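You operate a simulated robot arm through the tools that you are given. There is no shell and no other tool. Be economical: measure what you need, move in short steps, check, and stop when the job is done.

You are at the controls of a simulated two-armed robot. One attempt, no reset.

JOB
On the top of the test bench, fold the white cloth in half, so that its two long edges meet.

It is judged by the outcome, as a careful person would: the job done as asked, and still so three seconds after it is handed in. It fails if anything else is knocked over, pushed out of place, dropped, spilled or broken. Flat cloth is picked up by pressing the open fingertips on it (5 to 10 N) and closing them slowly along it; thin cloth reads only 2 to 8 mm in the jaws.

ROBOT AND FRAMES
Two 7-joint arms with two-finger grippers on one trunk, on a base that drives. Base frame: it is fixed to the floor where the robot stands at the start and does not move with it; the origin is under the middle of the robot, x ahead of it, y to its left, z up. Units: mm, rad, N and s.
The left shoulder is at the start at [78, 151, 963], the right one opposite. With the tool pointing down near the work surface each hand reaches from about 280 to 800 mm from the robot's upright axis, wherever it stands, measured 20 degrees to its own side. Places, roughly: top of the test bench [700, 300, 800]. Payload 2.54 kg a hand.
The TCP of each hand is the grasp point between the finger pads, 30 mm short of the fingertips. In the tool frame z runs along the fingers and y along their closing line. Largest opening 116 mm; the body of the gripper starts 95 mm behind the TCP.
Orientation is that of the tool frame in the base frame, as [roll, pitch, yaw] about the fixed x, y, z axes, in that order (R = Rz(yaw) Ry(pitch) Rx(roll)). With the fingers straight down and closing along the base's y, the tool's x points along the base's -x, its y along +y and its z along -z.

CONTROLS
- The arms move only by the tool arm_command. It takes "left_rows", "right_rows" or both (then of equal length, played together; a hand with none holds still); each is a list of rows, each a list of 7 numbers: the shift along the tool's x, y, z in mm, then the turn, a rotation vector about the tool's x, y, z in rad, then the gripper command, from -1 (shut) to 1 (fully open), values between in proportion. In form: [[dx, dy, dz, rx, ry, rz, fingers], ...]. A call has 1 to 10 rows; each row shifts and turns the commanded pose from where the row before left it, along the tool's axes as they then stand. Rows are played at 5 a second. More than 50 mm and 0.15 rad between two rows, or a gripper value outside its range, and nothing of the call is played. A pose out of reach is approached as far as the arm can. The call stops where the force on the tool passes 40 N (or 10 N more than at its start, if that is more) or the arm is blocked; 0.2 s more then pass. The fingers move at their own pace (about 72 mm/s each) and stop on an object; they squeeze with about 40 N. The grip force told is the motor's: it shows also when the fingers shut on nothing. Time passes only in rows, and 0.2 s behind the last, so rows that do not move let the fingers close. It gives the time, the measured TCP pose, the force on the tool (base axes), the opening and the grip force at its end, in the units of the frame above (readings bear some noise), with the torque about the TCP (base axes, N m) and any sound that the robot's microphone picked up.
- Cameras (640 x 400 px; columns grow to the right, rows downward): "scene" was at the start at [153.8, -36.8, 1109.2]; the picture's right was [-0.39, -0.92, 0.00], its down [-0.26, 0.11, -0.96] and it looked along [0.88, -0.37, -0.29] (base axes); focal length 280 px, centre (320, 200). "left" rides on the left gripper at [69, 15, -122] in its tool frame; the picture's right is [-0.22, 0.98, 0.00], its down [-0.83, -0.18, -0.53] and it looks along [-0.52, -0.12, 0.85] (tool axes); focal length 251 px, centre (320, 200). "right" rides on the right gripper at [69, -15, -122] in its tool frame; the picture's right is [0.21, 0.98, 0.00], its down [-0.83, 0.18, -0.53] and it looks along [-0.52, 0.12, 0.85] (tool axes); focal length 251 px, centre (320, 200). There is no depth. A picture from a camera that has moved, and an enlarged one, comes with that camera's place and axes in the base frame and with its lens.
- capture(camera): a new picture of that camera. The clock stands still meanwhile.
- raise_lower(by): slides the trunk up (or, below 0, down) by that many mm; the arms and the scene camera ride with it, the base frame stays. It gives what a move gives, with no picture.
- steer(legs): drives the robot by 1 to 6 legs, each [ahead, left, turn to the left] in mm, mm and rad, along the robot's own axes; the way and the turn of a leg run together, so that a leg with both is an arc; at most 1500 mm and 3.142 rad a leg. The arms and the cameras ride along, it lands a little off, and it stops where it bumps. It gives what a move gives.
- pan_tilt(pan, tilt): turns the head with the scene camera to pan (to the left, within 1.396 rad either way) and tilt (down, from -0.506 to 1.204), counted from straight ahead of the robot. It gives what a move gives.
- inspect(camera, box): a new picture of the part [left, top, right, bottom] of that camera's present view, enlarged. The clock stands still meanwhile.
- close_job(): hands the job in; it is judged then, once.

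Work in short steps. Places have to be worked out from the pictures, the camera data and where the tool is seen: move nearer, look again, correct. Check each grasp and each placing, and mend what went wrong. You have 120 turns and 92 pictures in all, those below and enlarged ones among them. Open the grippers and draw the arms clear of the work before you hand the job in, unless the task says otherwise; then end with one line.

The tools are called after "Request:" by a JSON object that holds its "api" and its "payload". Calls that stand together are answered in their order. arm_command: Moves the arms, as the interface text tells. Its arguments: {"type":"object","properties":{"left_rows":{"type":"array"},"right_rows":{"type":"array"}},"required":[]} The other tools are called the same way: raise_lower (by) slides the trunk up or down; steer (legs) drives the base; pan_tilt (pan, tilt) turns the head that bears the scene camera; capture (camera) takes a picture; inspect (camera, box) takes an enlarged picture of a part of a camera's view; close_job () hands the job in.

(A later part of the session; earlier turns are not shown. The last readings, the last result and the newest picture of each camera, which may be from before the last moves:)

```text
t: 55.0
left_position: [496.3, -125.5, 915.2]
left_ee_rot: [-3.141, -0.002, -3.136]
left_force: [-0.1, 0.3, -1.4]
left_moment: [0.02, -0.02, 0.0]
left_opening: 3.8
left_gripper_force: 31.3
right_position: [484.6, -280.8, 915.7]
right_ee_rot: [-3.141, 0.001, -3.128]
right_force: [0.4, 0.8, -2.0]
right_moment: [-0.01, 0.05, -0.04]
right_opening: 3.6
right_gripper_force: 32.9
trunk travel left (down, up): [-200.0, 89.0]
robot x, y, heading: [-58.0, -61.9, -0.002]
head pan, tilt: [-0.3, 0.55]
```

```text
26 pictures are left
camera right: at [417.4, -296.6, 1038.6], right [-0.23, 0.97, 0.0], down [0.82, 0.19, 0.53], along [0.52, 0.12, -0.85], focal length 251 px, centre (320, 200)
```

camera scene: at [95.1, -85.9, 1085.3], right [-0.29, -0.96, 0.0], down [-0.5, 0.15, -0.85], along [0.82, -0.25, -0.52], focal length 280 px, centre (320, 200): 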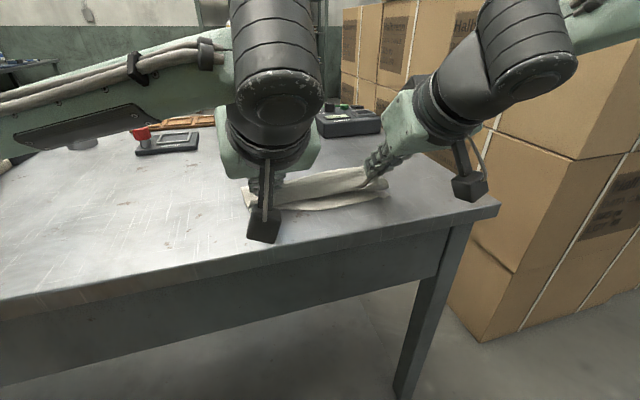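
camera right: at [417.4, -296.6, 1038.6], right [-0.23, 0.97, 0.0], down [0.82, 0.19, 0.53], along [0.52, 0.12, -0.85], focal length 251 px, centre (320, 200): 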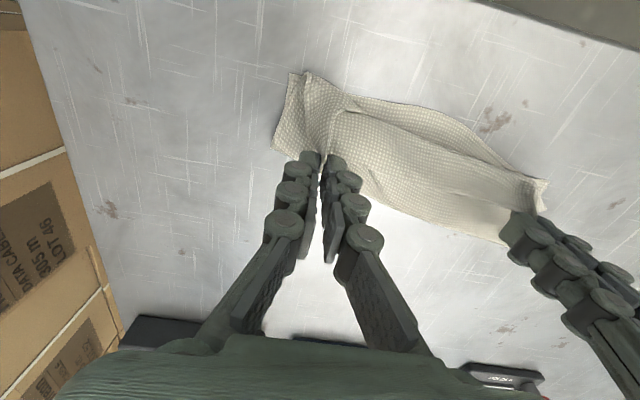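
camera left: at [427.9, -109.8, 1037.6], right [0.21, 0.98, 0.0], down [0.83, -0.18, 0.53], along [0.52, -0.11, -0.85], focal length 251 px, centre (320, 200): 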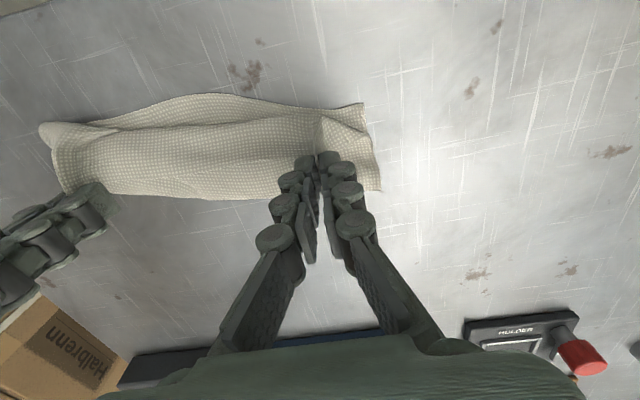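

Both flaps are held (3.8 and 3.6 mm). The crease has crept too near, so I'll lift the edge above where the middle should be (about 93 mm inward of the near edge, 93 mm up). That draws out the slack and recentres the crease.

Request:
{"api": "arm_command", "payload": {"left_rows": [[-8, 0, -13, 0, 0, 0, -1], [-17, 0, -13, 0, 0, 0, -1], [-17, 0, -12, 0, 0, 0, -1], [-17, 0, -12, 0, 0, 0, -1], [0, 0, 0, 0, 0, 0, -1]], "right_rows": [[-5, 0, -13, 0, 0, 0, -1], [-12, 0, -13, 0, 0, 0, -1], [-13, 0, -12, 0, 0, 0, -1], [-13, 0, -12, 0, 0, 0, -1], [0, 0, 0, 0, 0, 0, -1]]}}

Request:
{"api": "inspect", "payload": {"camera": "scene", "box": [210, 100, 430, 240]}}

Request:
{"api": "capture", "payload": {"camera": "right"}}

```text
t: 56.2
left_position: [552.7, -123.5, 965.2]
left_ee_rot: [3.141, 0.0, -3.136]
left_force: [-0.2, -0.8, -0.6]
left_moment: [-0.01, 0.02, 0.0]
left_opening: 3.7
left_gripper_force: 30.8
right_position: [531.9, -281.0, 964.4]
right_ee_rot: [-3.141, 0.001, -3.131]
right_force: [0.1, -0.7, 2.8]
right_moment: [-0.06, -0.01, 0.01]
right_opening: 0.4
right_gripper_force: 29.9
trunk travel left (down, up): [-200.0, 89.0]
robot x, y, heading: [-58.1, -60.4, 0.003]
head pan, tilt: [-0.3, 0.55]
```

```text
2.86 times, centred on (320, 170) of scene
camera zoom: at [95.2, -85.9, 1085.2], right [-0.29, -0.96, 0.0], down [-0.5, 0.15, -0.85], along [0.82, -0.25, -0.52], focal length 800 px, centre (320, 286)
```

zoom: 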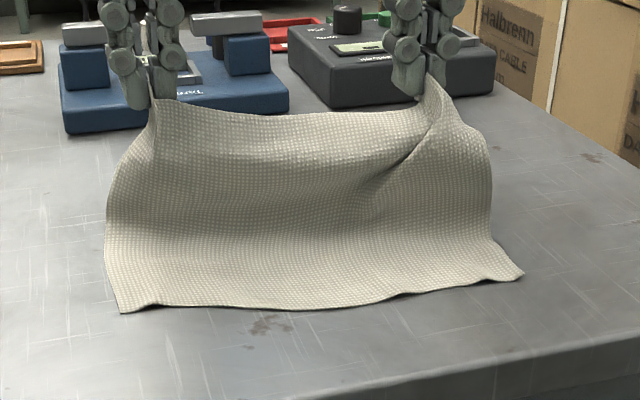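

```text
24 pictures are left
camera right: at [464.2, -295.7, 1086.1], right [-0.23, 0.97, 0.0], down [0.82, 0.19, 0.53], along [0.52, 0.12, -0.85], focal length 251 px, centre (320, 200)
```

right: 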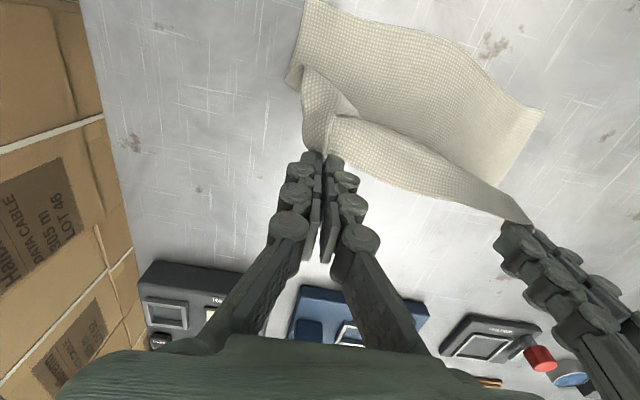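

Now the cloth hangs cleanly, with the lower half flat on the table. I'll tip the fingers forward while lowering partway, spreading the hands slightly. Then I'll use the base to draw the edge back over the near side.

Request:
{"api": "arm_command", "payload": {"left_rows": [[5.07, 0.9, 5.94, 0, -0.1, 0, -1], [5.64, 0.9, 5.4, 0, -0.1, 0, -1], [6.15, 0.9, 4.81, 0, -0.1, 0, -1], [6.6, 0.9, 4.18, 0, -0.1, 0, -1], [6.98, 0.9, 3.5, 0, -0.1, 0, -1], [7.3, 0.9, 2.78, 0, -0.1, 0, -1], [7.54, 0.9, 2.04, 0, -0.1, 0, -1], [7.7, 0.9, 1.28, 0, -0.1, 0, -1], [7.79, 0.9, 0.5, 0, -0.1, 0, -1]], "right_rows": [[5.07, -0.7, 5.94, 0, -0.1, 0, -1], [5.64, -0.7, 5.4, 0, -0.1, 0, -1], [6.15, -0.7, 4.81, 0, -0.1, 0, -1], [6.6, -0.7, 4.18, 0, -0.1, 0, -1], [6.98, -0.7, 3.5, 0, -0.1, 0, -1], [7.3, -0.7, 2.78, 0, -0.1, 0, -1], [7.54, -0.7, 2.04, 0, -0.1, 0, -1], [7.7, -0.7, 1.28, 0, -0.1, 0, -1], [7.79, -0.7, 0.5, 0, -0.1, 0, -1]]}}

Request:
{"api": "steer", "payload": {"legs": [[-50, 0, 0]]}}

Request:
{"api": "inspect", "payload": {"camera": "scene", "box": [210, 100, 430, 240]}}

```text
t: 58.2
left_position: [508.0, -117.8, 914.7]
left_ee_rot: [-3.14, 0.9, -3.137]
left_force: [2.7, -3.5, 0.6]
left_moment: [-0.05, -0.08, -0.06]
left_opening: 3.9
left_gripper_force: 39.7
right_position: [483.8, -287.1, 910.7]
right_ee_rot: [-3.139, 0.901, -3.127]
right_force: [0.0, 1.3, -0.9]
right_moment: [-0.05, 0.06, -0.08]
right_opening: 2.0
right_gripper_force: 36.0
trunk travel left (down, up): [-200.0, 89.0]
robot x, y, heading: [-56.7, -60.1, 0.003]
head pan, tilt: [-0.3, 0.55]
```

```text
t: 59.2
left_position: [458.3, -119.0, 914.4]
left_ee_rot: [-3.14, 0.898, -3.138]
left_force: [0.2, -2.0, -0.7]
left_moment: [0.03, -0.02, 0.08]
left_opening: 5.3
left_gripper_force: 34.3
right_position: [433.9, -288.2, 909.5]
right_ee_rot: [-3.139, 0.9, -3.129]
right_force: [-1.2, 1.3, 1.5]
right_moment: [0.0, 0.0, 0.03]
right_opening: 0.8
right_gripper_force: 30.9
trunk travel left (down, up): [-200.0, 89.0]
robot x, y, heading: [-110.8, -55.8, 0.003]
head pan, tilt: [-0.3, 0.55]
```

```text
2.86 times, centred on (320, 170) of scene
camera zoom: at [44.7, -86.2, 1085.3], right [-0.29, -0.96, 0.0], down [-0.5, 0.15, -0.85], along [0.82, -0.25, -0.52], focal length 800 px, centre (320, 286)
```

zoom: 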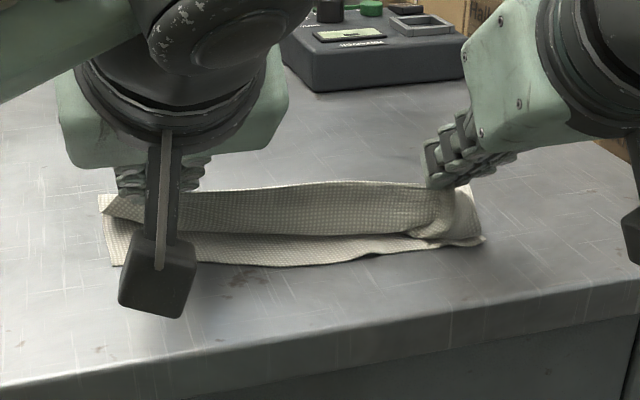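

Good alignment so far. I'll lower the hem onto the near edge with a slight pull toward the robot.

Request:
{"api": "arm_command", "payload": {"left_rows": [[8.1, 0, 2.6, 0, 0, 0, -1], [8.1, 0, 2.6, 0, 0, 0, -1], [8.1, 0, 2.6, 0, 0, 0, -1], [8.1, 0, 2.6, 0, 0, 0, -1], [0, 0, 0, 0, 0, 0, -1]], "right_rows": [[7.8, 0, 1.4, 0, 0, 0, -1], [7.8, 0, 1.4, 0, 0, 0, -1], [7.8, 0, 1.4, 0, 0, 0, -1], [7.8, 0, 1.4, 0, 0, 0, -1], [0, 0, 0, 0, 0, 0, -1]]}}

Request:
{"api": "inspect", "payload": {"camera": "scene", "box": [230, 130, 410, 230]}}

Request:
{"api": "capture", "payload": {"camera": "right"}}

```text
t: 60.4
left_position: [447.8, -120.0, 882.5]
left_ee_rot: [-3.139, 0.9, -3.137]
left_force: [0.8, -3.2, -1.3]
left_moment: [0.1, -0.05, 0.12]
left_opening: 5.8
left_gripper_force: 38.2
right_position: [418.5, -289.3, 882.0]
right_ee_rot: [-3.139, 0.901, -3.129]
right_force: [-1.0, 1.9, 1.0]
right_moment: [0.01, -0.02, -0.05]
right_opening: 0.6
right_gripper_force: 28.4
trunk travel left (down, up): [-200.0, 89.0]
robot x, y, heading: [-105.5, -60.4, 0.001]
head pan, tilt: [-0.3, 0.55]
```

```text
3.56 times, centred on (320, 180) of scene
camera zoom: at [44.9, -86.3, 1085.2], right [-0.29, -0.96, 0.0], down [-0.5, 0.15, -0.85], along [0.82, -0.25, -0.52], focal length 996 px, centre (320, 271)
```

zoom: 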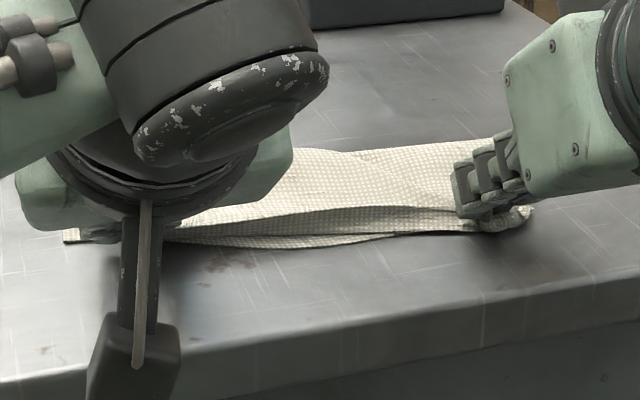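

```text
21 pictures are left
camera right: at [281.9, -303.6, 903.8], right [-0.14, 0.97, -0.17], down [0.09, 0.18, 0.98], along [0.99, 0.12, -0.12], focal length 251 px, centre (320, 200)
```

right: 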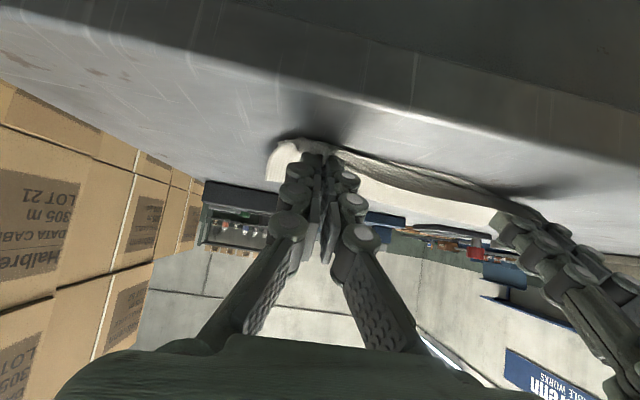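

The hem rests over the near edge. I'll draw it 10 mm further toward the robot, loosen the jaws slightly and keep drawing back horizontally. That way the fingers slide out along the cloth and the hem isn't flipped back this time.

Request:
{"api": "arm_command", "payload": {"left_rows": [[3.1, 0, -3.9, 0, 0, 0, -1], [3.1, 0, -3.9, 0, 0, 0, -1], [0, 0, 0, 0, 0, 0, -0.93], [0, 0, 0, 0, 0, 0, -0.86], [3.7, 0, -4.7, 0, 0, 0, -0.86], [3.7, 0, -4.7, 0, 0, 0, -0.84], [3.7, 0, -4.7, 0, 0, 0, -0.82], [3.7, 0, -4.7, 0, 0, 0, -0.8], [3.7, 0, -4.7, 0, 0, 0, -0.8]], "right_rows": [[3.1, 0, -3.9, 0, 0, 0, -1], [3.1, 0, -3.9, 0, 0, 0, -1], [0, 0, 0, 0, 0, 0, -0.93], [0, 0, 0, 0, 0, 0, -0.86], [3.7, 0, -4.7, 0, 0, 0, -0.86], [3.7, 0, -4.7, 0, 0, 0, -0.84], [3.7, 0, -4.7, 0, 0, 0, -0.82], [3.7, 0, -4.7, 0, 0, 0, -0.8], [3.7, 0, -4.7, 0, 0, 0, -0.8]]}}

Request:
{"api": "capture", "payload": {"camera": "right"}}

Request:
{"api": "capture", "payload": {"camera": "left"}}

```text
t: 62.4
left_position: [405.8, -119.0, 882.0]
left_ee_rot: [-3.141, 0.899, -3.135]
left_force: [1.0, -0.2, -1.2]
left_moment: [-0.01, 0.0, -0.01]
left_opening: 11.5
left_gripper_force: 0.1
right_position: [397.2, -289.3, 882.0]
right_ee_rot: [-3.14, 0.899, -3.13]
right_force: [0.3, -0.9, 0.5]
right_moment: [0.01, 0.0, 0.04]
right_opening: 11.5
right_gripper_force: 0.1
right hand out of reach, approached as far as the arm can: row 7, 8, 9
trunk travel left (down, up): [-200.0, 89.0]
robot x, y, heading: [-110.5, -60.8, 0.002]
head pan, tilt: [-0.3, 0.55]
```

```text
20 pictures are left
camera right: at [260.3, -305.3, 904.3], right [-0.14, 0.97, -0.17], down [0.09, 0.18, 0.98], along [0.99, 0.12, -0.12], focal length 251 px, centre (320, 200)
```

right: 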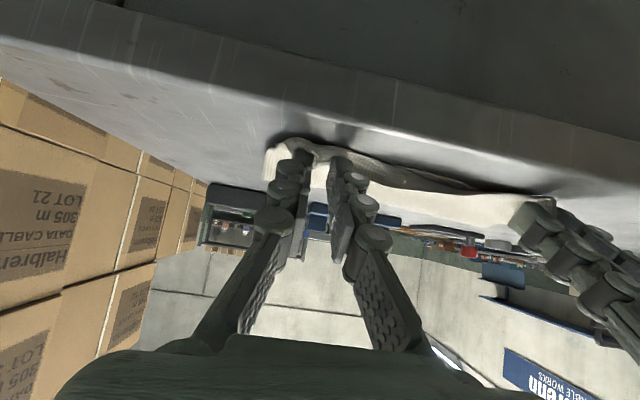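

```text
19 pictures are left
camera left: at [266.9, -104.6, 904.7], right [0.13, 0.98, 0.17], down [0.1, -0.18, 0.98], along [0.99, -0.11, -0.12], focal length 251 px, centre (320, 200)
```

left: 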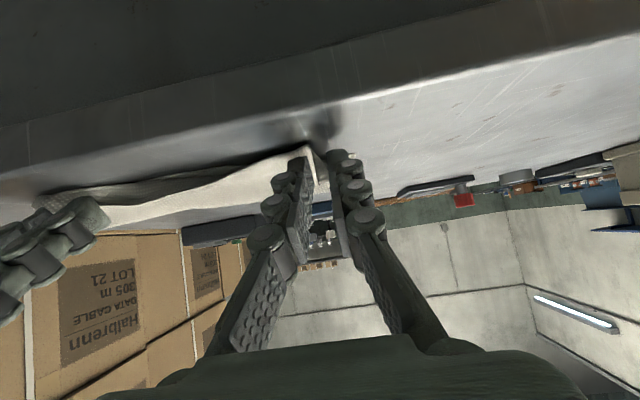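

I'll finish withdrawing with the base (50 mm back), then raise the hands and look.

Request:
{"api": "steer", "payload": {"legs": [[-50, 0, 0]]}}

Request:
{"api": "arm_command", "payload": {"left_rows": [[-20, 0, -16, 0, 0, 0, -0.6], [-30, 0, -25, 0, 0.1, 0, -0.5], [-20, 20, -25, 0, 0.14, 0, -0.5], [0, 30, -25, 0, 0.14, 0, -0.5], [0, 30, -20, 0, 0.14, 0, -0.5], [0, 30, 0, 0, 0.14, 0, -0.5]], "right_rows": [[-20, 0, -16, 0, 0, 0, -0.6], [-30, 0, -25, 0, 0.1, 0, -0.5], [-20, -20, -25, 0, 0.14, 0, -0.5], [0, -20, -25, 0, 0.14, 0, -0.5], [0, -20, -20, 0, 0.14, 0, -0.5], [0, -20, 0, 0, 0.14, 0, -0.5]]}}

Request:
{"api": "inspect", "payload": {"camera": "scene", "box": [230, 120, 410, 220]}}

```text
t: 63.3
left_position: [354.2, -118.9, 883.0]
left_ee_rot: [-3.14, 0.899, -3.137]
left_force: [0.4, 0.7, 0.2]
left_moment: [0.01, 0.04, -0.01]
left_opening: 11.7
left_gripper_force: 0.1
right_position: [347.6, -288.1, 881.1]
right_ee_rot: [-3.138, 0.899, -3.128]
right_force: [0.3, -0.1, 0.6]
right_moment: [-0.03, -0.01, 0.0]
right_opening: 11.8
right_gripper_force: 0.1
trunk travel left (down, up): [-200.0, 89.0]
robot x, y, heading: [-160.0, -58.8, 0.005]
head pan, tilt: [-0.3, 0.55]
```

```text
t: 64.7
left_position: [322.7, -8.0, 1015.9]
left_ee_rot: [-3.141, 0.238, -3.136]
left_force: [0.2, 0.4, 0.2]
left_moment: [0.01, 0.05, 0.01]
left_opening: 29.2
left_gripper_force: 0.0
right_position: [317.2, -369.2, 1016.8]
right_ee_rot: [-3.139, 0.237, -3.13]
right_force: [-0.1, 0.1, 0.0]
right_moment: [0.0, 0.01, 0.0]
right_opening: 29.1
right_gripper_force: 0.0
trunk travel left (down, up): [-200.0, 89.0]
robot x, y, heading: [-158.7, -59.8, 0.005]
head pan, tilt: [-0.3, 0.55]
```

```text
3.56 times, centred on (320, 170) of scene
camera zoom: at [-4.9, -86.0, 1085.1], right [-0.29, -0.96, 0.0], down [-0.5, 0.15, -0.85], along [0.82, -0.25, -0.52], focal length 996 px, centre (320, 307)
```

zoom: 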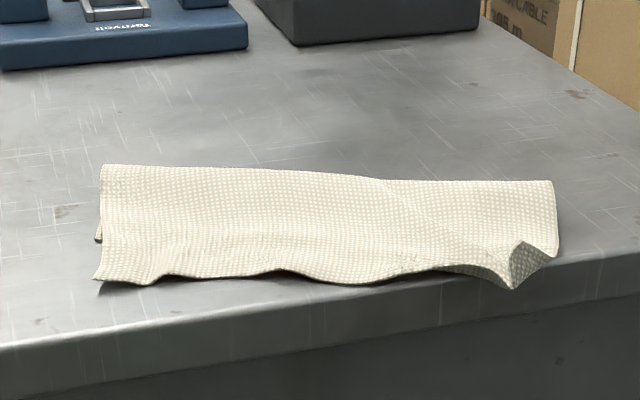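

The hem is now laid out toward the near edge, and only the right corner looks lifted. I'll move forward and put the left camera above for a detailed top view.

Request:
{"api": "steer", "payload": {"legs": [[100, 0, 0]]}}

Request:
{"api": "arm_command", "payload": {"left_rows": [[-20, -20, 0, 0, 0.12, 0, -0.35], [-20, -35, 0, 0, 0.118, 0, -0.35], [-20, -40, 0, 0, 0, 0, -0.35], [-20, -40, 0, 0, 0, 0, -0.35], [-20, -35, 0, 0, 0, 0, -0.35]], "right_rows": [[0, -10, 0, 0, 0.12, 0, -0.35], [0, -10, 0, 0, 0.117, 0, -0.35], [0, 0, 0, 0, 0, 0, -0.35], [0, 0, 0, 0, 0, 0, -0.35], [0, 0, 0, 0, 0, 0, -0.35]]}}

Request:
{"api": "inspect", "payload": {"camera": "left", "box": [150, 10, 440, 160]}}

```text
t: 65.8
left_position: [423.1, -11.2, 1015.9]
left_ee_rot: [3.141, 0.239, -3.141]
left_force: [0.3, 0.0, -0.4]
left_moment: [0.02, 0.02, -0.03]
left_opening: 29.1
left_gripper_force: 0.1
right_position: [415.0, -370.5, 1014.6]
right_ee_rot: [-3.141, 0.24, -3.135]
right_force: [-0.1, -0.2, 1.4]
right_moment: [-0.08, 0.03, 0.0]
right_opening: 28.9
right_gripper_force: 0.1
trunk travel left (down, up): [-200.0, 89.0]
robot x, y, heading: [-61.9, -59.7, -0.003]
head pan, tilt: [-0.3, 0.55]
```

```text
t: 67.0
left_position: [522.1, -180.4, 1022.8]
left_ee_rot: [3.14, 0.0, -3.141]
left_force: [0.5, -0.4, -0.2]
left_moment: [0.0, 0.0, -0.03]
left_opening: 37.7
left_gripper_force: 0.1
right_position: [411.0, -391.3, 1014.5]
right_ee_rot: [3.142, 0.001, -3.135]
right_force: [-1.1, -0.5, 0.0]
right_moment: [0.02, 0.01, 0.02]
right_opening: 37.8
right_gripper_force: 0.0
trunk travel left (down, up): [-200.0, 89.0]
robot x, y, heading: [-62.6, -56.7, 0.005]
head pan, tilt: [-0.3, 0.55]
```

```text
2.21 times, centred on (295, 85) of left
camera zoom: at [452.8, -165.2, 1145.2], right [0.22, 0.98, 0.0], down [0.82, -0.18, 0.53], along [0.52, -0.11, -0.84], focal length 555 px, centre (375, 454)
```

zoom: 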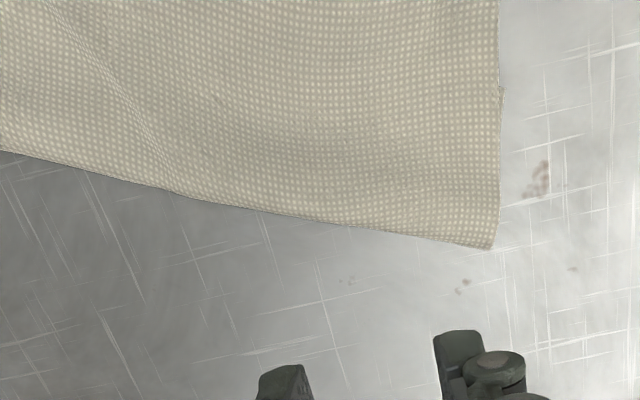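

The cloth has swung round and its right end is close to the front table edge. I'll pull the left hand back 110 mm to see the whole of it.

Request:
{"api": "arm_command", "payload": {"left_rows": [[40, 0, -15, 0, 0, 0, -0.35], [40, 0, -15, 0, 0, 0, -0.35], [30, 0, -15, 0, 0, 0, -0.35]], "right_rows": [[0, -30, 0, 0, 0, 0, -0.35], [0, -30, 0, 0, 0, 0, -0.35], [0, 0, 0, 0, 0, 0, -0.35]]}}

Request:
{"api": "capture", "payload": {"camera": "left"}}

Request:
{"api": "capture", "payload": {"camera": "right"}}

```text
t: 67.8
left_position: [410.3, -180.2, 1071.3]
left_ee_rot: [-3.14, 0.001, -3.141]
left_force: [-0.1, 0.4, 0.9]
left_moment: [0.04, 0.01, -0.01]
left_opening: 37.9
left_gripper_force: 0.1
right_position: [413.2, -451.8, 1015.7]
right_ee_rot: [-3.141, 0.002, -3.135]
right_force: [0.5, 0.6, 0.6]
right_moment: [-0.03, -0.01, -0.01]
right_opening: 37.6
right_gripper_force: 0.0
trunk travel left (down, up): [-200.0, 89.0]
robot x, y, heading: [-60.5, -62.8, -0.001]
head pan, tilt: [-0.3, 0.55]
```

```text
16 pictures are left
camera left: at [341.7, -165.3, 1193.5], right [0.21, 0.98, 0.0], down [0.83, -0.18, 0.54], along [0.52, -0.11, -0.84], focal length 251 px, centre (320, 200)
```

left: 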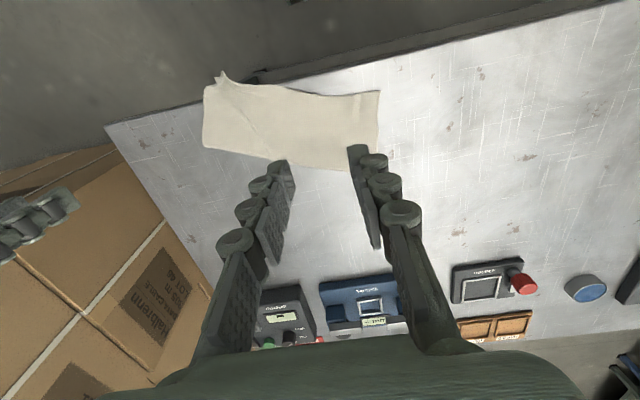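

```text
15 pictures are left
camera right: at [344.9, -466.8, 1139.1], right [-0.22, 0.97, 0.0], down [0.82, 0.19, 0.54], along [0.52, 0.12, -0.84], focal length 251 px, centre (320, 200)
```

right: 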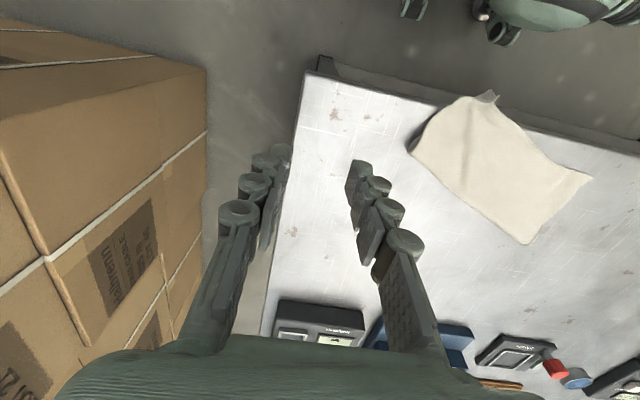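

I'll enlarge both to see the layers.

Request:
{"api": "inspect", "payload": {"camera": "right", "box": [395, 80, 605, 250]}}

Request:
{"api": "inspect", "payload": {"camera": "left", "box": [190, 65, 400, 185]}}

```text
2.35 times, centred on (500, 165) of right
camera zoom: at [344.9, -466.8, 1139.1], right [-0.22, 0.97, 0.0], down [0.82, 0.19, 0.54], along [0.52, 0.12, -0.84], focal length 592 px, centre (-104, 282)
```

zoom: 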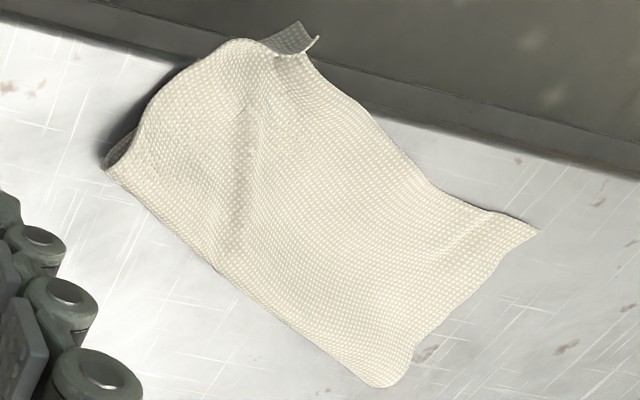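

```text
3.05 times, centred on (295, 125) of left
camera zoom: at [341.7, -165.3, 1193.5], right [0.21, 0.98, 0.0], down [0.83, -0.18, 0.54], along [0.52, -0.11, -0.84], focal length 766 px, centre (396, 429)
```

zoom: 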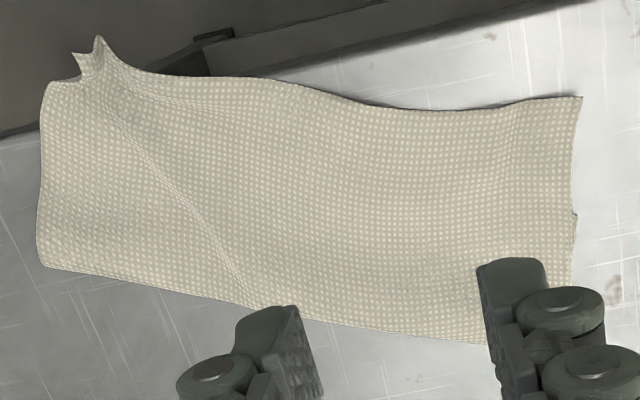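

Dragging overshot: the top hem lies about 50 mm past the lower edge, and its right corner hangs over the table edge. I'll press lightly with open fingertips on the top layer near the hem with both hands and push it back inward (+x). First the approach.

Request:
{"api": "arm_command", "payload": {"left_rows": [[-6, 10, 14, 0, 0, 0, 0], [-6, 10, 14, 0, 0, 0, 0], [-6, 10, 14, 0, 0, 0, 0], [-7, 10, 14, 0, 0, 0, 0], [0, 0, 32, 0, 0, 0, 0], [0, 0, 32, 0, 0, 0, 0], [0, 0, 32, 0, 0, 0, 0], [0, 0, 30, 0, 0, 0, 0]], "right_rows": [[4, 38, 0, 0, 0, 0, 0], [4, 38, 0, 0, 0, 0, 0], [4, 38, 0, 0, 0, 0, 0], [3, 38, 0, 0, 0, 0, 0], [0, 0, 32, 0, 0, 0, 0], [0, 0, 32, 0, 0, 0, 0], [0, 0, 32, 0, 0, 0, 0], [0, 0, 30, 0, 0, 0, 0]]}}

Request:
{"api": "arm_command", "payload": {"left_rows": [[0, 0, 2, 0, 0, 0, 0], [0, 0, 2, 0, 0, 0, 0], [0, 0, 1, 0, 0, 0, 0], [0, 0, 1, 0, 0, 0, 0]], "right_rows": [[0, 0, 2, 0, 0, 0, 0], [0, 0, 2, 0, 0, 0, 0], [0, 0, 1, 0, 0, 0, 0], [0, 0, 1, 0, 0, 0, 0]]}}

```text
t: 69.7
left_position: [436.0, -140.7, 884.2]
left_ee_rot: [-3.141, 0.0, -3.141]
left_force: [-0.2, 0.4, -0.5]
left_moment: [0.01, -0.04, -0.01]
left_opening: 57.9
left_gripper_force: 0.0
right_position: [399.1, -296.8, 889.5]
right_ee_rot: [-3.139, 0.001, -3.134]
right_force: [-0.6, -0.4, 0.7]
right_moment: [0.03, 0.0, 0.01]
right_opening: 57.9
right_gripper_force: 0.0
trunk travel left (down, up): [-200.0, 89.0]
robot x, y, heading: [-58.8, -58.1, -0.003]
head pan, tilt: [-0.3, 0.55]
```

```text
t: 70.7
left_position: [436.7, -141.1, 880.4]
left_ee_rot: [3.14, 0.001, -3.141]
left_force: [0.1, 0.6, 0.0]
left_moment: [0.03, -0.02, -0.04]
left_opening: 57.9
left_gripper_force: 0.1
right_position: [398.3, -299.3, 883.2]
right_ee_rot: [-3.139, 0.002, -3.134]
right_force: [-0.5, -0.2, -0.5]
right_moment: [0.01, 0.01, 0.01]
right_opening: 57.9
right_gripper_force: 0.0
trunk travel left (down, up): [-200.0, 89.0]
robot x, y, heading: [-61.5, -58.8, -0.0]
head pan, tilt: [-0.3, 0.55]
```

No contact yet; creeping lower.

Request:
{"api": "arm_command", "payload": {"left_rows": [[0, 0, 0.7, 0, 0, 0, 0], [0, 0, 0.6, 0, 0, 0, 0], [0, 0, 0.6, 0, 0, 0, 0]], "right_rows": [[0, 0, 1, 0, 0, 0, 0], [0, 0, 1, 0, 0, 0, 0], [0, 0, 1, 0, 0, 0, 0]]}}

```text
t: 71.5
left_position: [436.8, -142.0, 879.4]
left_ee_rot: [-3.14, 0.004, 3.142]
left_force: [0.2, -1.7, 13.6]
left_moment: [-0.37, 0.07, 0.04]
left_opening: 59.0
left_gripper_force: 4.0
right_position: [396.9, -299.2, 880.7]
right_ee_rot: [-3.14, 0.004, -3.135]
right_force: [0.1, 1.1, 0.1]
right_moment: [-0.02, -0.03, 0.0]
right_opening: 58.5
right_gripper_force: 0.1
trunk travel left (down, up): [-200.0, 89.0]
robot x, y, heading: [-60.7, -61.5, 0.001]
head pan, tilt: [-0.3, 0.55]
```

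Left is pressing at 13.6 N, so I'll ease it 0.8 mm; right goes 0.9 mm further.

Request:
{"api": "arm_command", "payload": {"left_rows": [[0, 0, -0.8, 0, 0, 0, 0], [0, 0, 0, 0, 0, 0, 0]], "right_rows": [[0, 0, 0.6, 0, 0, 0, 0], [0, 0, 0.3, 0, 0, 0, 0]]}}

```text
t: 72.0
left_position: [436.1, -140.9, 879.4]
left_ee_rot: [-3.141, 0.002, 3.141]
left_force: [-0.2, -0.1, 8.1]
left_moment: [-0.18, 0.03, -0.02]
left_opening: 59.4
left_gripper_force: 1.1
right_position: [397.9, -299.5, 881.9]
right_ee_rot: [-3.141, 0.005, -3.135]
right_force: [-0.6, -1.0, 4.9]
right_moment: [0.04, 0.02, 0.0]
right_opening: 58.7
right_gripper_force: 0.2
trunk travel left (down, up): [-200.0, 89.0]
robot x, y, heading: [-60.9, -58.5, 0.0]
head pan, tilt: [-0.3, 0.55]
```

Contact is about right (8 N and 5 N). I'll push +x slowly: left 45 mm, right 65 mm.

Request:
{"api": "arm_command", "payload": {"left_rows": [[-5, 0, 0, 0, 0, 0, 0], [-5, 0, 0, 0, 0, 0, 0], [-5, 0, 0, 0, 0, 0, 0], [-5, 0, 0, 0, 0, 0, 0], [-5, 0, 0, 0, 0, 0, 0], [-5, 0, 0, 0, 0, 0, 0], [-5, 0, 0, 0, 0, 0, 0], [-5, 0, 0, 0, 0, 0, 0], [-5, 0, 0, 0, 0, 0, 0], [0, 0, 0, 0, 0, 0, 0]], "right_rows": [[-7, 0, 0, 0, 0, 0, 0], [-7, 0, 0, 0, 0, 0, 0], [-7, 0, 0, 0, 0, 0, 0], [-7, 0, 0, 0, 0, 0, 0], [-7, 0, 0, 0, 0, 0, 0], [-7, 0, 0, 0, 0, 0, 0], [-7, 0, 0, 0, 0, 0, 0], [-7, 0, 0, 0, 0, 0, 0], [-9, 0, 0, 0, 0, 0, 0], [0, 0, 0, 0, 0, 0, 0]]}}

Request:
{"api": "inspect", "payload": {"camera": "scene", "box": [200, 110, 440, 260]}}

```text
t: 74.2
left_position: [481.5, -142.7, 879.5]
left_ee_rot: [3.141, 0.002, -3.141]
left_force: [-0.4, 0.2, 3.8]
left_moment: [-0.06, -0.01, -0.01]
left_opening: 58.7
left_gripper_force: 0.2
right_position: [461.5, -298.5, 879.4]
right_ee_rot: [-3.14, 0.004, -3.135]
right_force: [-0.6, 0.3, 4.4]
right_moment: [0.09, 0.01, 0.02]
right_opening: 59.0
right_gripper_force: 0.7
trunk travel left (down, up): [-200.0, 89.0]
robot x, y, heading: [-60.0, -58.7, 0.005]
head pan, tilt: [-0.3, 0.55]
```

```text
2.67 times, centred on (320, 185) of scene
camera zoom: at [92.2, -86.5, 1085.3], right [-0.3, -0.96, 0.0], down [-0.5, 0.15, -0.85], along [0.81, -0.25, -0.52], focal length 747 px, centre (320, 240)
```

zoom: 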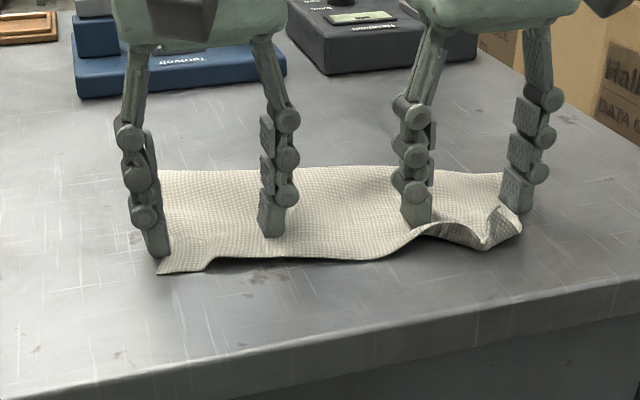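

That worked well: the cloth is off the edge and straighter. I'll lift the hands and look from above.

Request:
{"api": "arm_command", "payload": {"left_rows": [[0, 0, -15, 0, 0, 0, -0.35], [0, 0, -40, 0, 0, 0, -0.35], [0, -15, -45, 0, 0, 0, -0.35], [0, -25, -40, 0, 0, 0, -0.35], [-30, -10, 0, 0, 0, 0, -0.35]], "right_rows": [[0, 0, -15, 0, 0, 0, -0.35], [0, 0, -40, 0, 0, 0, -0.35], [0, -30, -40, 0, 0, 0, -0.35], [0, -45, 0, 0, 0, 0, -0.35], [0, -45, 0, 0, 0, 0, -0.35]]}}

Request:
{"api": "inspect", "payload": {"camera": "left", "box": [160, 10, 440, 160]}}

```text
t: 75.5
left_position: [513.0, -188.8, 1019.1]
left_ee_rot: [-3.141, 0.0, 3.14]
left_force: [0.6, -0.1, 0.1]
left_moment: [-0.02, -0.01, -0.01]
left_opening: 37.7
left_gripper_force: 0.1
right_position: [462.0, -421.1, 972.5]
right_ee_rot: [-3.139, -0.001, -3.135]
right_force: [-0.8, -0.6, 0.4]
right_moment: [0.0, 0.02, 0.02]
right_opening: 37.6
right_gripper_force: 0.1
trunk travel left (down, up): [-200.0, 89.0]
robot x, y, heading: [-59.5, -60.8, -0.001]
head pan, tilt: [-0.3, 0.55]
```

```text
2.29 times, centred on (300, 85) of left
camera zoom: at [444.2, -173.6, 1140.5], right [0.22, 0.98, 0.0], down [0.83, -0.18, 0.53], along [0.52, -0.11, -0.85], focal length 575 px, centre (366, 463)
```

zoom: 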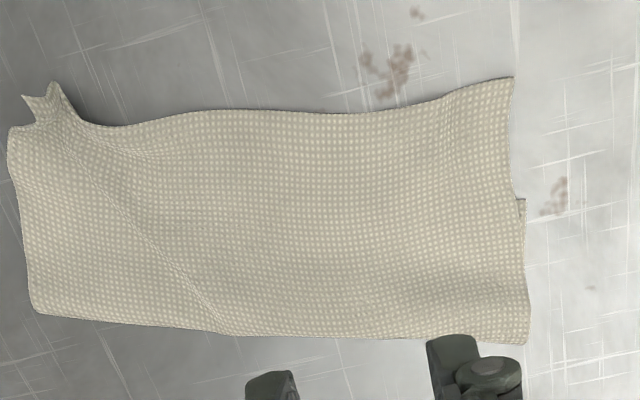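

Both layers moved together, so the position is now safe. The right side looks about even, but at the left the top hem still lies about 48 mm past the lower corner (hem x≈449, lower corner x≈497). I'll regrip both hem corners and re-lay it, so I'm going above them and checking the right corner closely.

Request:
{"api": "arm_command", "payload": {"left_rows": [[14, 13, 0, 0, 0, 0, -0.35], [14, 13, 0, 0, 0, 0, -0.35], [14, 13, 15, 0, 0, 0, -0.35], [14, 12, 25, 0, 0, 0, -0.35], [0, 0, 30, 0, 0, 0, -0.35], [0, 0, 29, 0, 0, 0, -0.35]], "right_rows": [[8, 30, 0, 0, 0, 0, -0.35], [8, 31, 0, 0, 0, 0, -0.35], [8, 31, 0, 0, 0, 0, -0.35], [8, 31, 10, 0, 0, 0, -0.35], [5, 0, 20, 0, 0, 0, -0.35], [0, 0, 20, 0, 0, 0, -0.35]]}}

Request:
{"api": "inspect", "payload": {"camera": "right", "box": [230, 80, 430, 205]}}

```text
t: 76.8
left_position: [455.9, -141.0, 918.0]
left_ee_rot: [3.141, 0.0, 3.141]
left_force: [0.0, -0.1, -1.0]
left_moment: [0.02, -0.02, 0.0]
left_opening: 37.4
left_gripper_force: 0.0
right_position: [425.7, -295.3, 924.3]
right_ee_rot: [-3.14, 0.003, -3.135]
right_force: [0.7, -0.2, -0.8]
right_moment: [-0.03, -0.03, 0.04]
right_opening: 37.7
right_gripper_force: 0.0
trunk travel left (down, up): [-200.0, 89.0]
robot x, y, heading: [-60.9, -58.0, -0.005]
head pan, tilt: [-0.3, 0.55]
```

```text
3.20 times, centred on (330, 142) of right
camera zoom: at [357.0, -310.4, 1047.1], right [-0.22, 0.98, 0.0], down [0.82, 0.19, 0.54], along [0.52, 0.12, -0.84], focal length 805 px, centre (288, 384)
```

zoom: 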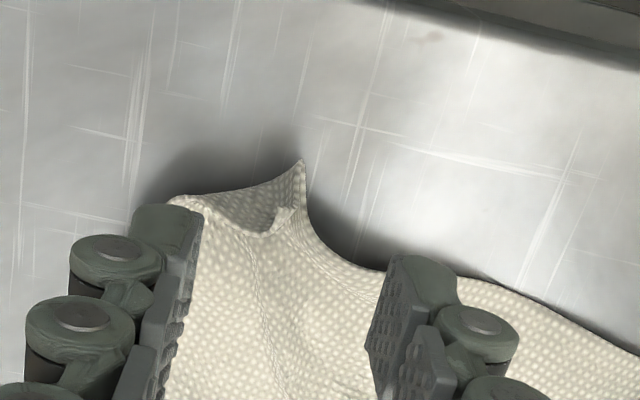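

The right hem stands up as a hollow tent at about [412,−296], easy to pinch without pressing. The left needs the press-and-close. I'll close the right now and bring the left near contact.

Request:
{"api": "arm_command", "payload": {"left_rows": [[0, 2, 10, 0, 0, 0, -0.38], [0, 0, 10, 0, 0, 0, -0.38], [0, 0, 10, 0, 0, 0, -0.38], [0, 0, 5, 0, 0, 0, -0.38], [0, 0, 1.5, 0, 0, 0, -0.38], [0, 0, 0, 0, 0, 0, -0.38], [0, 0, 0, 0, 0, 0, -0.38], [0, 0, 0, 0, 0, 0, -0.38]], "right_rows": [[8, -2, 10, 0, 0, 0, -0.35], [0, 0, 10, 0, 0, 0, -0.35], [0, 0, 10, 0, 0, 0, -0.35], [0, 0, 5, 0, 0, 0, -0.35], [0, 0, 0, 0, 0, 0, -0.6], [0, 0, 0, 0, 0, 0, -0.8], [0, 0, 0, 0, 0, 0, -1], [0, 0, 0, 0, 0, 0, -1]]}}

Request:
{"api": "arm_command", "payload": {"left_rows": [[0, 0, 0.7, 0, 0, 0, -0.38], [0, 0, 0.6, 0, 0, 0, -0.38]]}}

```text
t: 78.7
left_position: [455.4, -139.2, 883.8]
left_ee_rot: [-3.14, 0.004, -3.141]
left_force: [1.4, -0.7, 0.8]
left_moment: [0.01, -0.01, -0.01]
left_opening: 35.9
left_gripper_force: 0.1
right_position: [417.7, -298.2, 889.2]
right_ee_rot: [-3.14, 0.001, -3.135]
right_force: [0.0, -0.5, -0.2]
right_moment: [0.01, 0.0, -0.02]
right_opening: 3.0
right_gripper_force: 31.8
trunk travel left (down, up): [-200.0, 89.0]
robot x, y, heading: [-59.5, -60.1, -0.004]
head pan, tilt: [-0.3, 0.55]
```

```text
t: 79.2
left_position: [455.0, -137.5, 882.3]
left_ee_rot: [-3.141, 0.003, 3.14]
left_force: [0.2, -0.5, -0.1]
left_moment: [0.01, 0.0, 0.0]
left_opening: 35.8
left_gripper_force: 0.1
right_position: [418.1, -298.4, 889.7]
right_ee_rot: [-3.14, 0.001, -3.136]
right_force: [-0.6, 0.1, 1.2]
right_moment: [0.01, 0.02, -0.02]
right_opening: 2.4
right_gripper_force: 31.2
trunk travel left (down, up): [-200.0, 89.0]
robot x, y, heading: [-58.5, -57.8, -0.003]
head pan, tilt: [-0.3, 0.55]
```

The right hand holds at 2.4 mm. Lowering the left until it makes contact.

Request:
{"api": "arm_command", "payload": {"left_rows": [[0, 0, 0.7, 0, 0, 0, -0.38], [0, 0, 0.6, 0, 0, 0, -0.38]]}}

```text
t: 79.8
left_position: [455.9, -136.6, 881.8]
left_ee_rot: [-3.14, 0.002, 3.141]
left_force: [0.2, -0.4, 2.8]
left_moment: [0.02, -0.01, 0.01]
left_opening: 35.9
left_gripper_force: 0.0
right_position: [416.5, -297.9, 890.5]
right_ee_rot: [-3.139, 0.002, -3.136]
right_force: [-0.8, -0.1, 0.5]
right_moment: [-0.01, -0.01, -0.01]
right_opening: 2.6
right_gripper_force: 31.6
trunk travel left (down, up): [-200.0, 89.0]
robot x, y, heading: [-59.5, -63.6, -0.003]
head pan, tilt: [-0.3, 0.55]
```

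Pressing 0.7 mm more for about 8 N, then closing slowly.

Request:
{"api": "arm_command", "payload": {"left_rows": [[0, 0, 0.7, 0, 0, 0, -0.38], [0, 0, 0, 0, 0, 0, -0.46], [0, 0, 0, 0, 0, 0, -0.53], [0, 0, 0, 0, 0, 0, -0.6], [0, 0, 0, 0, 0, 0, -0.67], [0, 0, 0, 0, 0, 0, -0.75], [0, 0, 0, 0, 0, 0, -0.83], [0, 0, 0, 0, 0, 0, -0.92], [0, 0, 0, 0, 0, 0, -1], [0, 0, 0, 0, 0, 0, -1]]}}

Request:
{"api": "arm_command", "payload": {"left_rows": [[0, 0, -10, 0, 0, 0, -1], [0, 0, -15, 0, 0, 0, -1], [0, 0, -10, 0, 0, 0, -1], [0, 0, 0, 0, 0, 0, -1]], "right_rows": [[0, 0, -10, 0, 0, 0, -1], [0, 0, -15, 0, 0, 0, -1], [0, 0, 0, 0, 0, 0, -1], [0, 0, 0, 0, 0, 0, -1]]}}

Request:
{"api": "inspect", "payload": {"camera": "scene", "box": [200, 110, 440, 260]}}

```text
t: 82.0
left_position: [454.4, -138.7, 880.8]
left_ee_rot: [3.141, 0.001, -3.141]
left_force: [-0.4, 0.1, -2.1]
left_moment: [0.01, 0.01, -0.01]
left_opening: 4.7
left_gripper_force: 38.2
right_position: [417.7, -298.9, 889.7]
right_ee_rot: [-3.139, 0.003, -3.135]
right_force: [-0.3, 0.0, -1.0]
right_moment: [0.0, 0.01, 0.01]
right_opening: 2.6
right_gripper_force: 32.2
trunk travel left (down, up): [-200.0, 89.0]
robot x, y, heading: [-59.1, -59.4, -0.001]
head pan, tilt: [-0.3, 0.55]
```

```text
t: 83.0
left_position: [454.9, -139.2, 913.9]
left_ee_rot: [3.141, 0.001, 3.14]
left_force: [1.7, -1.6, -1.6]
left_moment: [0.07, 0.0, 0.03]
left_opening: 4.0
left_gripper_force: 39.1
right_position: [418.8, -297.7, 915.2]
right_ee_rot: [-3.14, 0.0, -3.135]
right_force: [-0.2, 0.6, 0.8]
right_moment: [0.0, 0.0, -0.01]
right_opening: 2.6
right_gripper_force: 31.9
trunk travel left (down, up): [-200.0, 89.0]
robot x, y, heading: [-62.1, -58.0, 0.003]
head pan, tilt: [-0.3, 0.55]
```

```text
2.67 times, centred on (320, 185) of scene
camera zoom: at [92.9, -86.8, 1085.2], right [-0.3, -0.95, 0.0], down [-0.5, 0.15, -0.85], along [0.81, -0.25, -0.52], focal length 747 px, centre (320, 240)
```

zoom: 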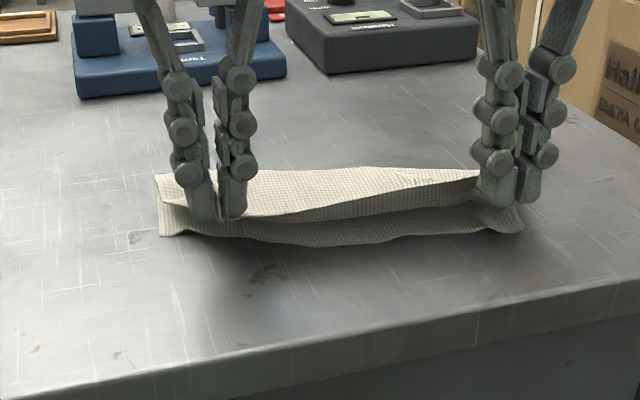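

Both held, and the lower layer stays put with its edge at (492,−108) – (449,−209) – (434,−322). I'll lift the hem over the middle again, perpendicular to that edge, to recentre the crease.

Request:
{"api": "arm_command", "payload": {"left_rows": [[-20, -3.2, -8.5, 0, 0, 0, -1], [-20, -3.2, -8.5, 0, 0, 0, -1], [-20, -3.2, -8.5, 0, 0, 0, -1], [-20, -3.2, -8.5, 0, 0, 0, -1], [-20, -3.2, -8.5, 0, 0, 0, -1], [-20, -3.2, -8.5, 0, 0, 0, -1], [0, 0, 0, 0, 0, 0, -1]], "right_rows": [[-18.7, -3.7, -8.3, 0, 0, 0, -1], [-18.7, -3.7, -8.3, 0, 0, 0, -1], [-18.7, -3.7, -8.3, 0, 0, 0, -1], [-18.7, -3.7, -8.3, 0, 0, 0, -1], [-18.7, -3.7, -8.3, 0, 0, 0, -1], [-18.7, -3.7, -8.3, 0, 0, 0, -1], [0, 0, 0, 0, 0, 0, -1]]}}

Request:
{"api": "inspect", "payload": {"camera": "scene", "box": [200, 90, 440, 240]}}

```text
t: 84.7
left_position: [575.9, -158.7, 965.6]
left_ee_rot: [3.141, 0.002, 3.14]
left_force: [0.4, -0.8, 3.4]
left_moment: [0.19, -0.03, -0.04]
left_opening: 2.6
left_gripper_force: 35.7
right_position: [532.4, -318.7, 964.0]
right_ee_rot: [-3.14, 0.002, -3.134]
right_force: [-0.1, 0.5, 0.3]
right_moment: [0.01, -0.03, 0.0]
right_opening: 2.9
right_gripper_force: 31.9
trunk travel left (down, up): [-200.0, 89.0]
robot x, y, heading: [-61.1, -62.2, 0.005]
head pan, tilt: [-0.3, 0.55]
```

```text
2.67 times, centred on (320, 165) of scene
camera zoom: at [92.8, -86.6, 1085.2], right [-0.3, -0.96, 0.0], down [-0.5, 0.15, -0.85], along [0.81, -0.25, -0.52], focal length 747 px, centre (320, 293)
```

zoom: 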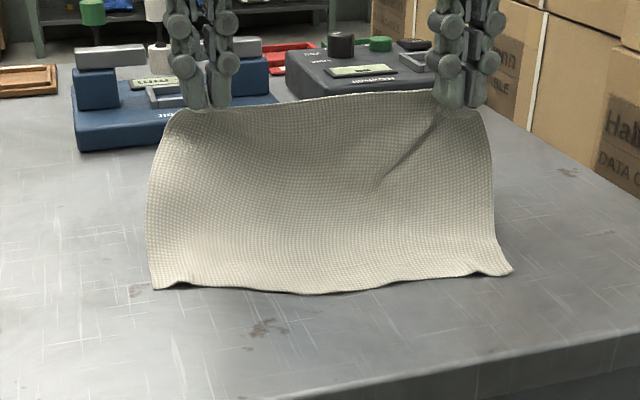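

The cloth hangs evenly, and the lower edge is at (492,−104) – (459,−193) – (447,−324). I'll tip and lower as before, then draw back 50 mm with the base.

Request:
{"api": "arm_command", "payload": {"left_rows": [[5.07, 2, 5.94, 0, -0.1, 0, -1], [5.64, 2, 5.4, 0, -0.1, 0, -1], [6.15, 2, 4.81, 0, -0.1, 0, -1], [6.6, 2, 4.18, 0, -0.1, 0, -1], [6.98, 2, 3.5, 0, -0.1, 0, -1], [7.3, 2, 2.78, 0, -0.1, 0, -1], [7.54, 2, 2.04, 0, -0.1, 0, -1], [7.7, 2, 1.28, 0, -0.1, 0, -1], [7.79, 2, 0.5, 0, -0.1, 0, -1]], "right_rows": [[5.07, 1.5, 5.94, 0, -0.1, 0, -1], [5.64, 1.5, 5.4, 0, -0.1, 0, -1], [6.15, 1.5, 4.81, 0, -0.1, 0, -1], [6.6, 1.5, 4.18, 0, -0.1, 0, -1], [6.98, 1.5, 3.5, 0, -0.1, 0, -1], [7.3, 1.5, 2.78, 0, -0.1, 0, -1], [7.54, 1.5, 2.04, 0, -0.1, 0, -1], [7.7, 1.5, 1.28, 0, -0.1, 0, -1], [7.79, 1.5, 0.5, 0, -0.1, 0, -1]]}}

Request:
{"api": "steer", "payload": {"legs": [[-50, 0, 0]]}}

```text
t: 86.8
left_position: [524.0, -147.6, 943.6]
left_ee_rot: [3.137, 0.962, 3.127]
left_force: [-1.0, -4.5, 1.6]
left_moment: [0.01, 0.04, 0.03]
left_opening: 3.0
left_gripper_force: 37.1
right_position: [480.3, -311.0, 913.7]
right_ee_rot: [3.131, 0.912, 3.14]
right_force: [-1.1, 2.7, -0.7]
right_moment: [0.05, -0.01, 0.09]
right_opening: 2.8
right_gripper_force: 31.7
trunk travel left (down, up): [-200.0, 89.0]
robot x, y, heading: [-60.4, -62.9, -0.001]
head pan, tilt: [-0.3, 0.55]
stopped in row 9 (left hand): the arm was blocked; the commanded pose is now the measured one
```

```text
t: 87.8
left_position: [482.3, -143.2, 931.2]
left_ee_rot: [-3.138, 0.94, 3.14]
left_force: [-3.1, -4.2, 1.5]
left_moment: [-0.13, 0.04, -0.09]
left_opening: 2.1
left_gripper_force: 34.2
right_position: [436.5, -307.1, 911.2]
right_ee_rot: [3.141, 0.904, -3.138]
right_force: [0.0, 3.0, 0.1]
right_moment: [0.05, 0.03, 0.12]
right_opening: 2.7
right_gripper_force: 31.8
trunk travel left (down, up): [-200.0, 89.0]
robot x, y, heading: [-109.0, -61.1, -0.002]
head pan, tilt: [-0.3, 0.55]
```

The left arm was briefly blocked, but both grips hold at low force. I'll lower both hems onto the lower edge, drifting slightly +y.

Request:
{"api": "arm_command", "payload": {"left_rows": [[8.95, 1.83, 1.58, 0, 0, 0, -1], [8.95, 1.83, 1.58, 0, 0, 0, -1], [8.95, 1.83, 1.58, 0, 0, 0, -1], [8.95, 1.83, 1.58, 0, 0, 0, -1], [8.95, 1.83, 1.58, 0, 0, 0, -1], [8.95, 1.83, 1.58, 0, 0, 0, -1], [0, 0, 0, 0, 0, 0, -1]], "right_rows": [[4.93, 1.67, 1.57, 0, 0, 0, -1], [4.93, 1.67, 1.57, 0, 0, 0, -1], [4.93, 1.67, 1.57, 0, 0, 0, -1], [4.93, 1.67, 1.57, 0, 0, 0, -1], [4.93, 1.67, 1.57, 0, 0, 0, -1], [4.93, 1.67, 1.57, 0, 0, 0, -1], [0, 0, 0, 0, 0, 0, -1]]}}

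Request:
{"api": "inspect", "payload": {"camera": "scene", "box": [200, 90, 440, 240]}}

```text
t: 89.4
left_position: [458.2, -132.6, 883.8]
left_ee_rot: [-3.138, 0.936, 3.141]
left_force: [0.4, -1.2, 0.7]
left_moment: [0.27, 0.02, 0.37]
left_opening: 0.6
left_gripper_force: 27.6
right_position: [427.6, -296.1, 881.5]
right_ee_rot: [3.141, 0.905, -3.137]
right_force: [1.1, 1.4, -0.1]
right_moment: [0.01, -0.01, 0.05]
right_opening: 3.0
right_gripper_force: 31.8
trunk travel left (down, up): [-200.0, 89.0]
robot x, y, heading: [-109.3, -60.0, -0.005]
head pan, tilt: [-0.3, 0.55]
```

```text
2.67 times, centred on (320, 165) of scene
camera zoom: at [44.9, -87.3, 1085.2], right [-0.3, -0.95, 0.0], down [-0.5, 0.16, -0.85], along [0.81, -0.25, -0.52], focal length 747 px, centre (320, 293)
```

zoom: 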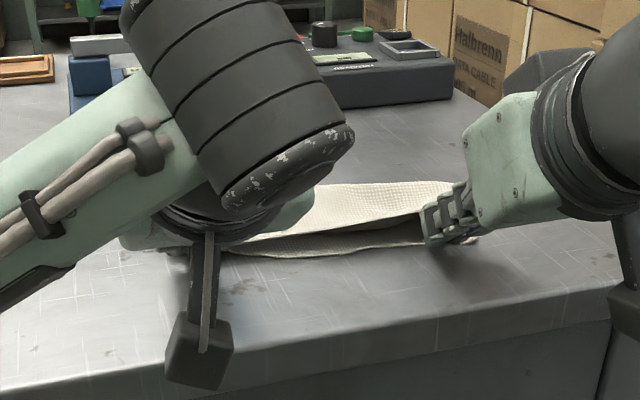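

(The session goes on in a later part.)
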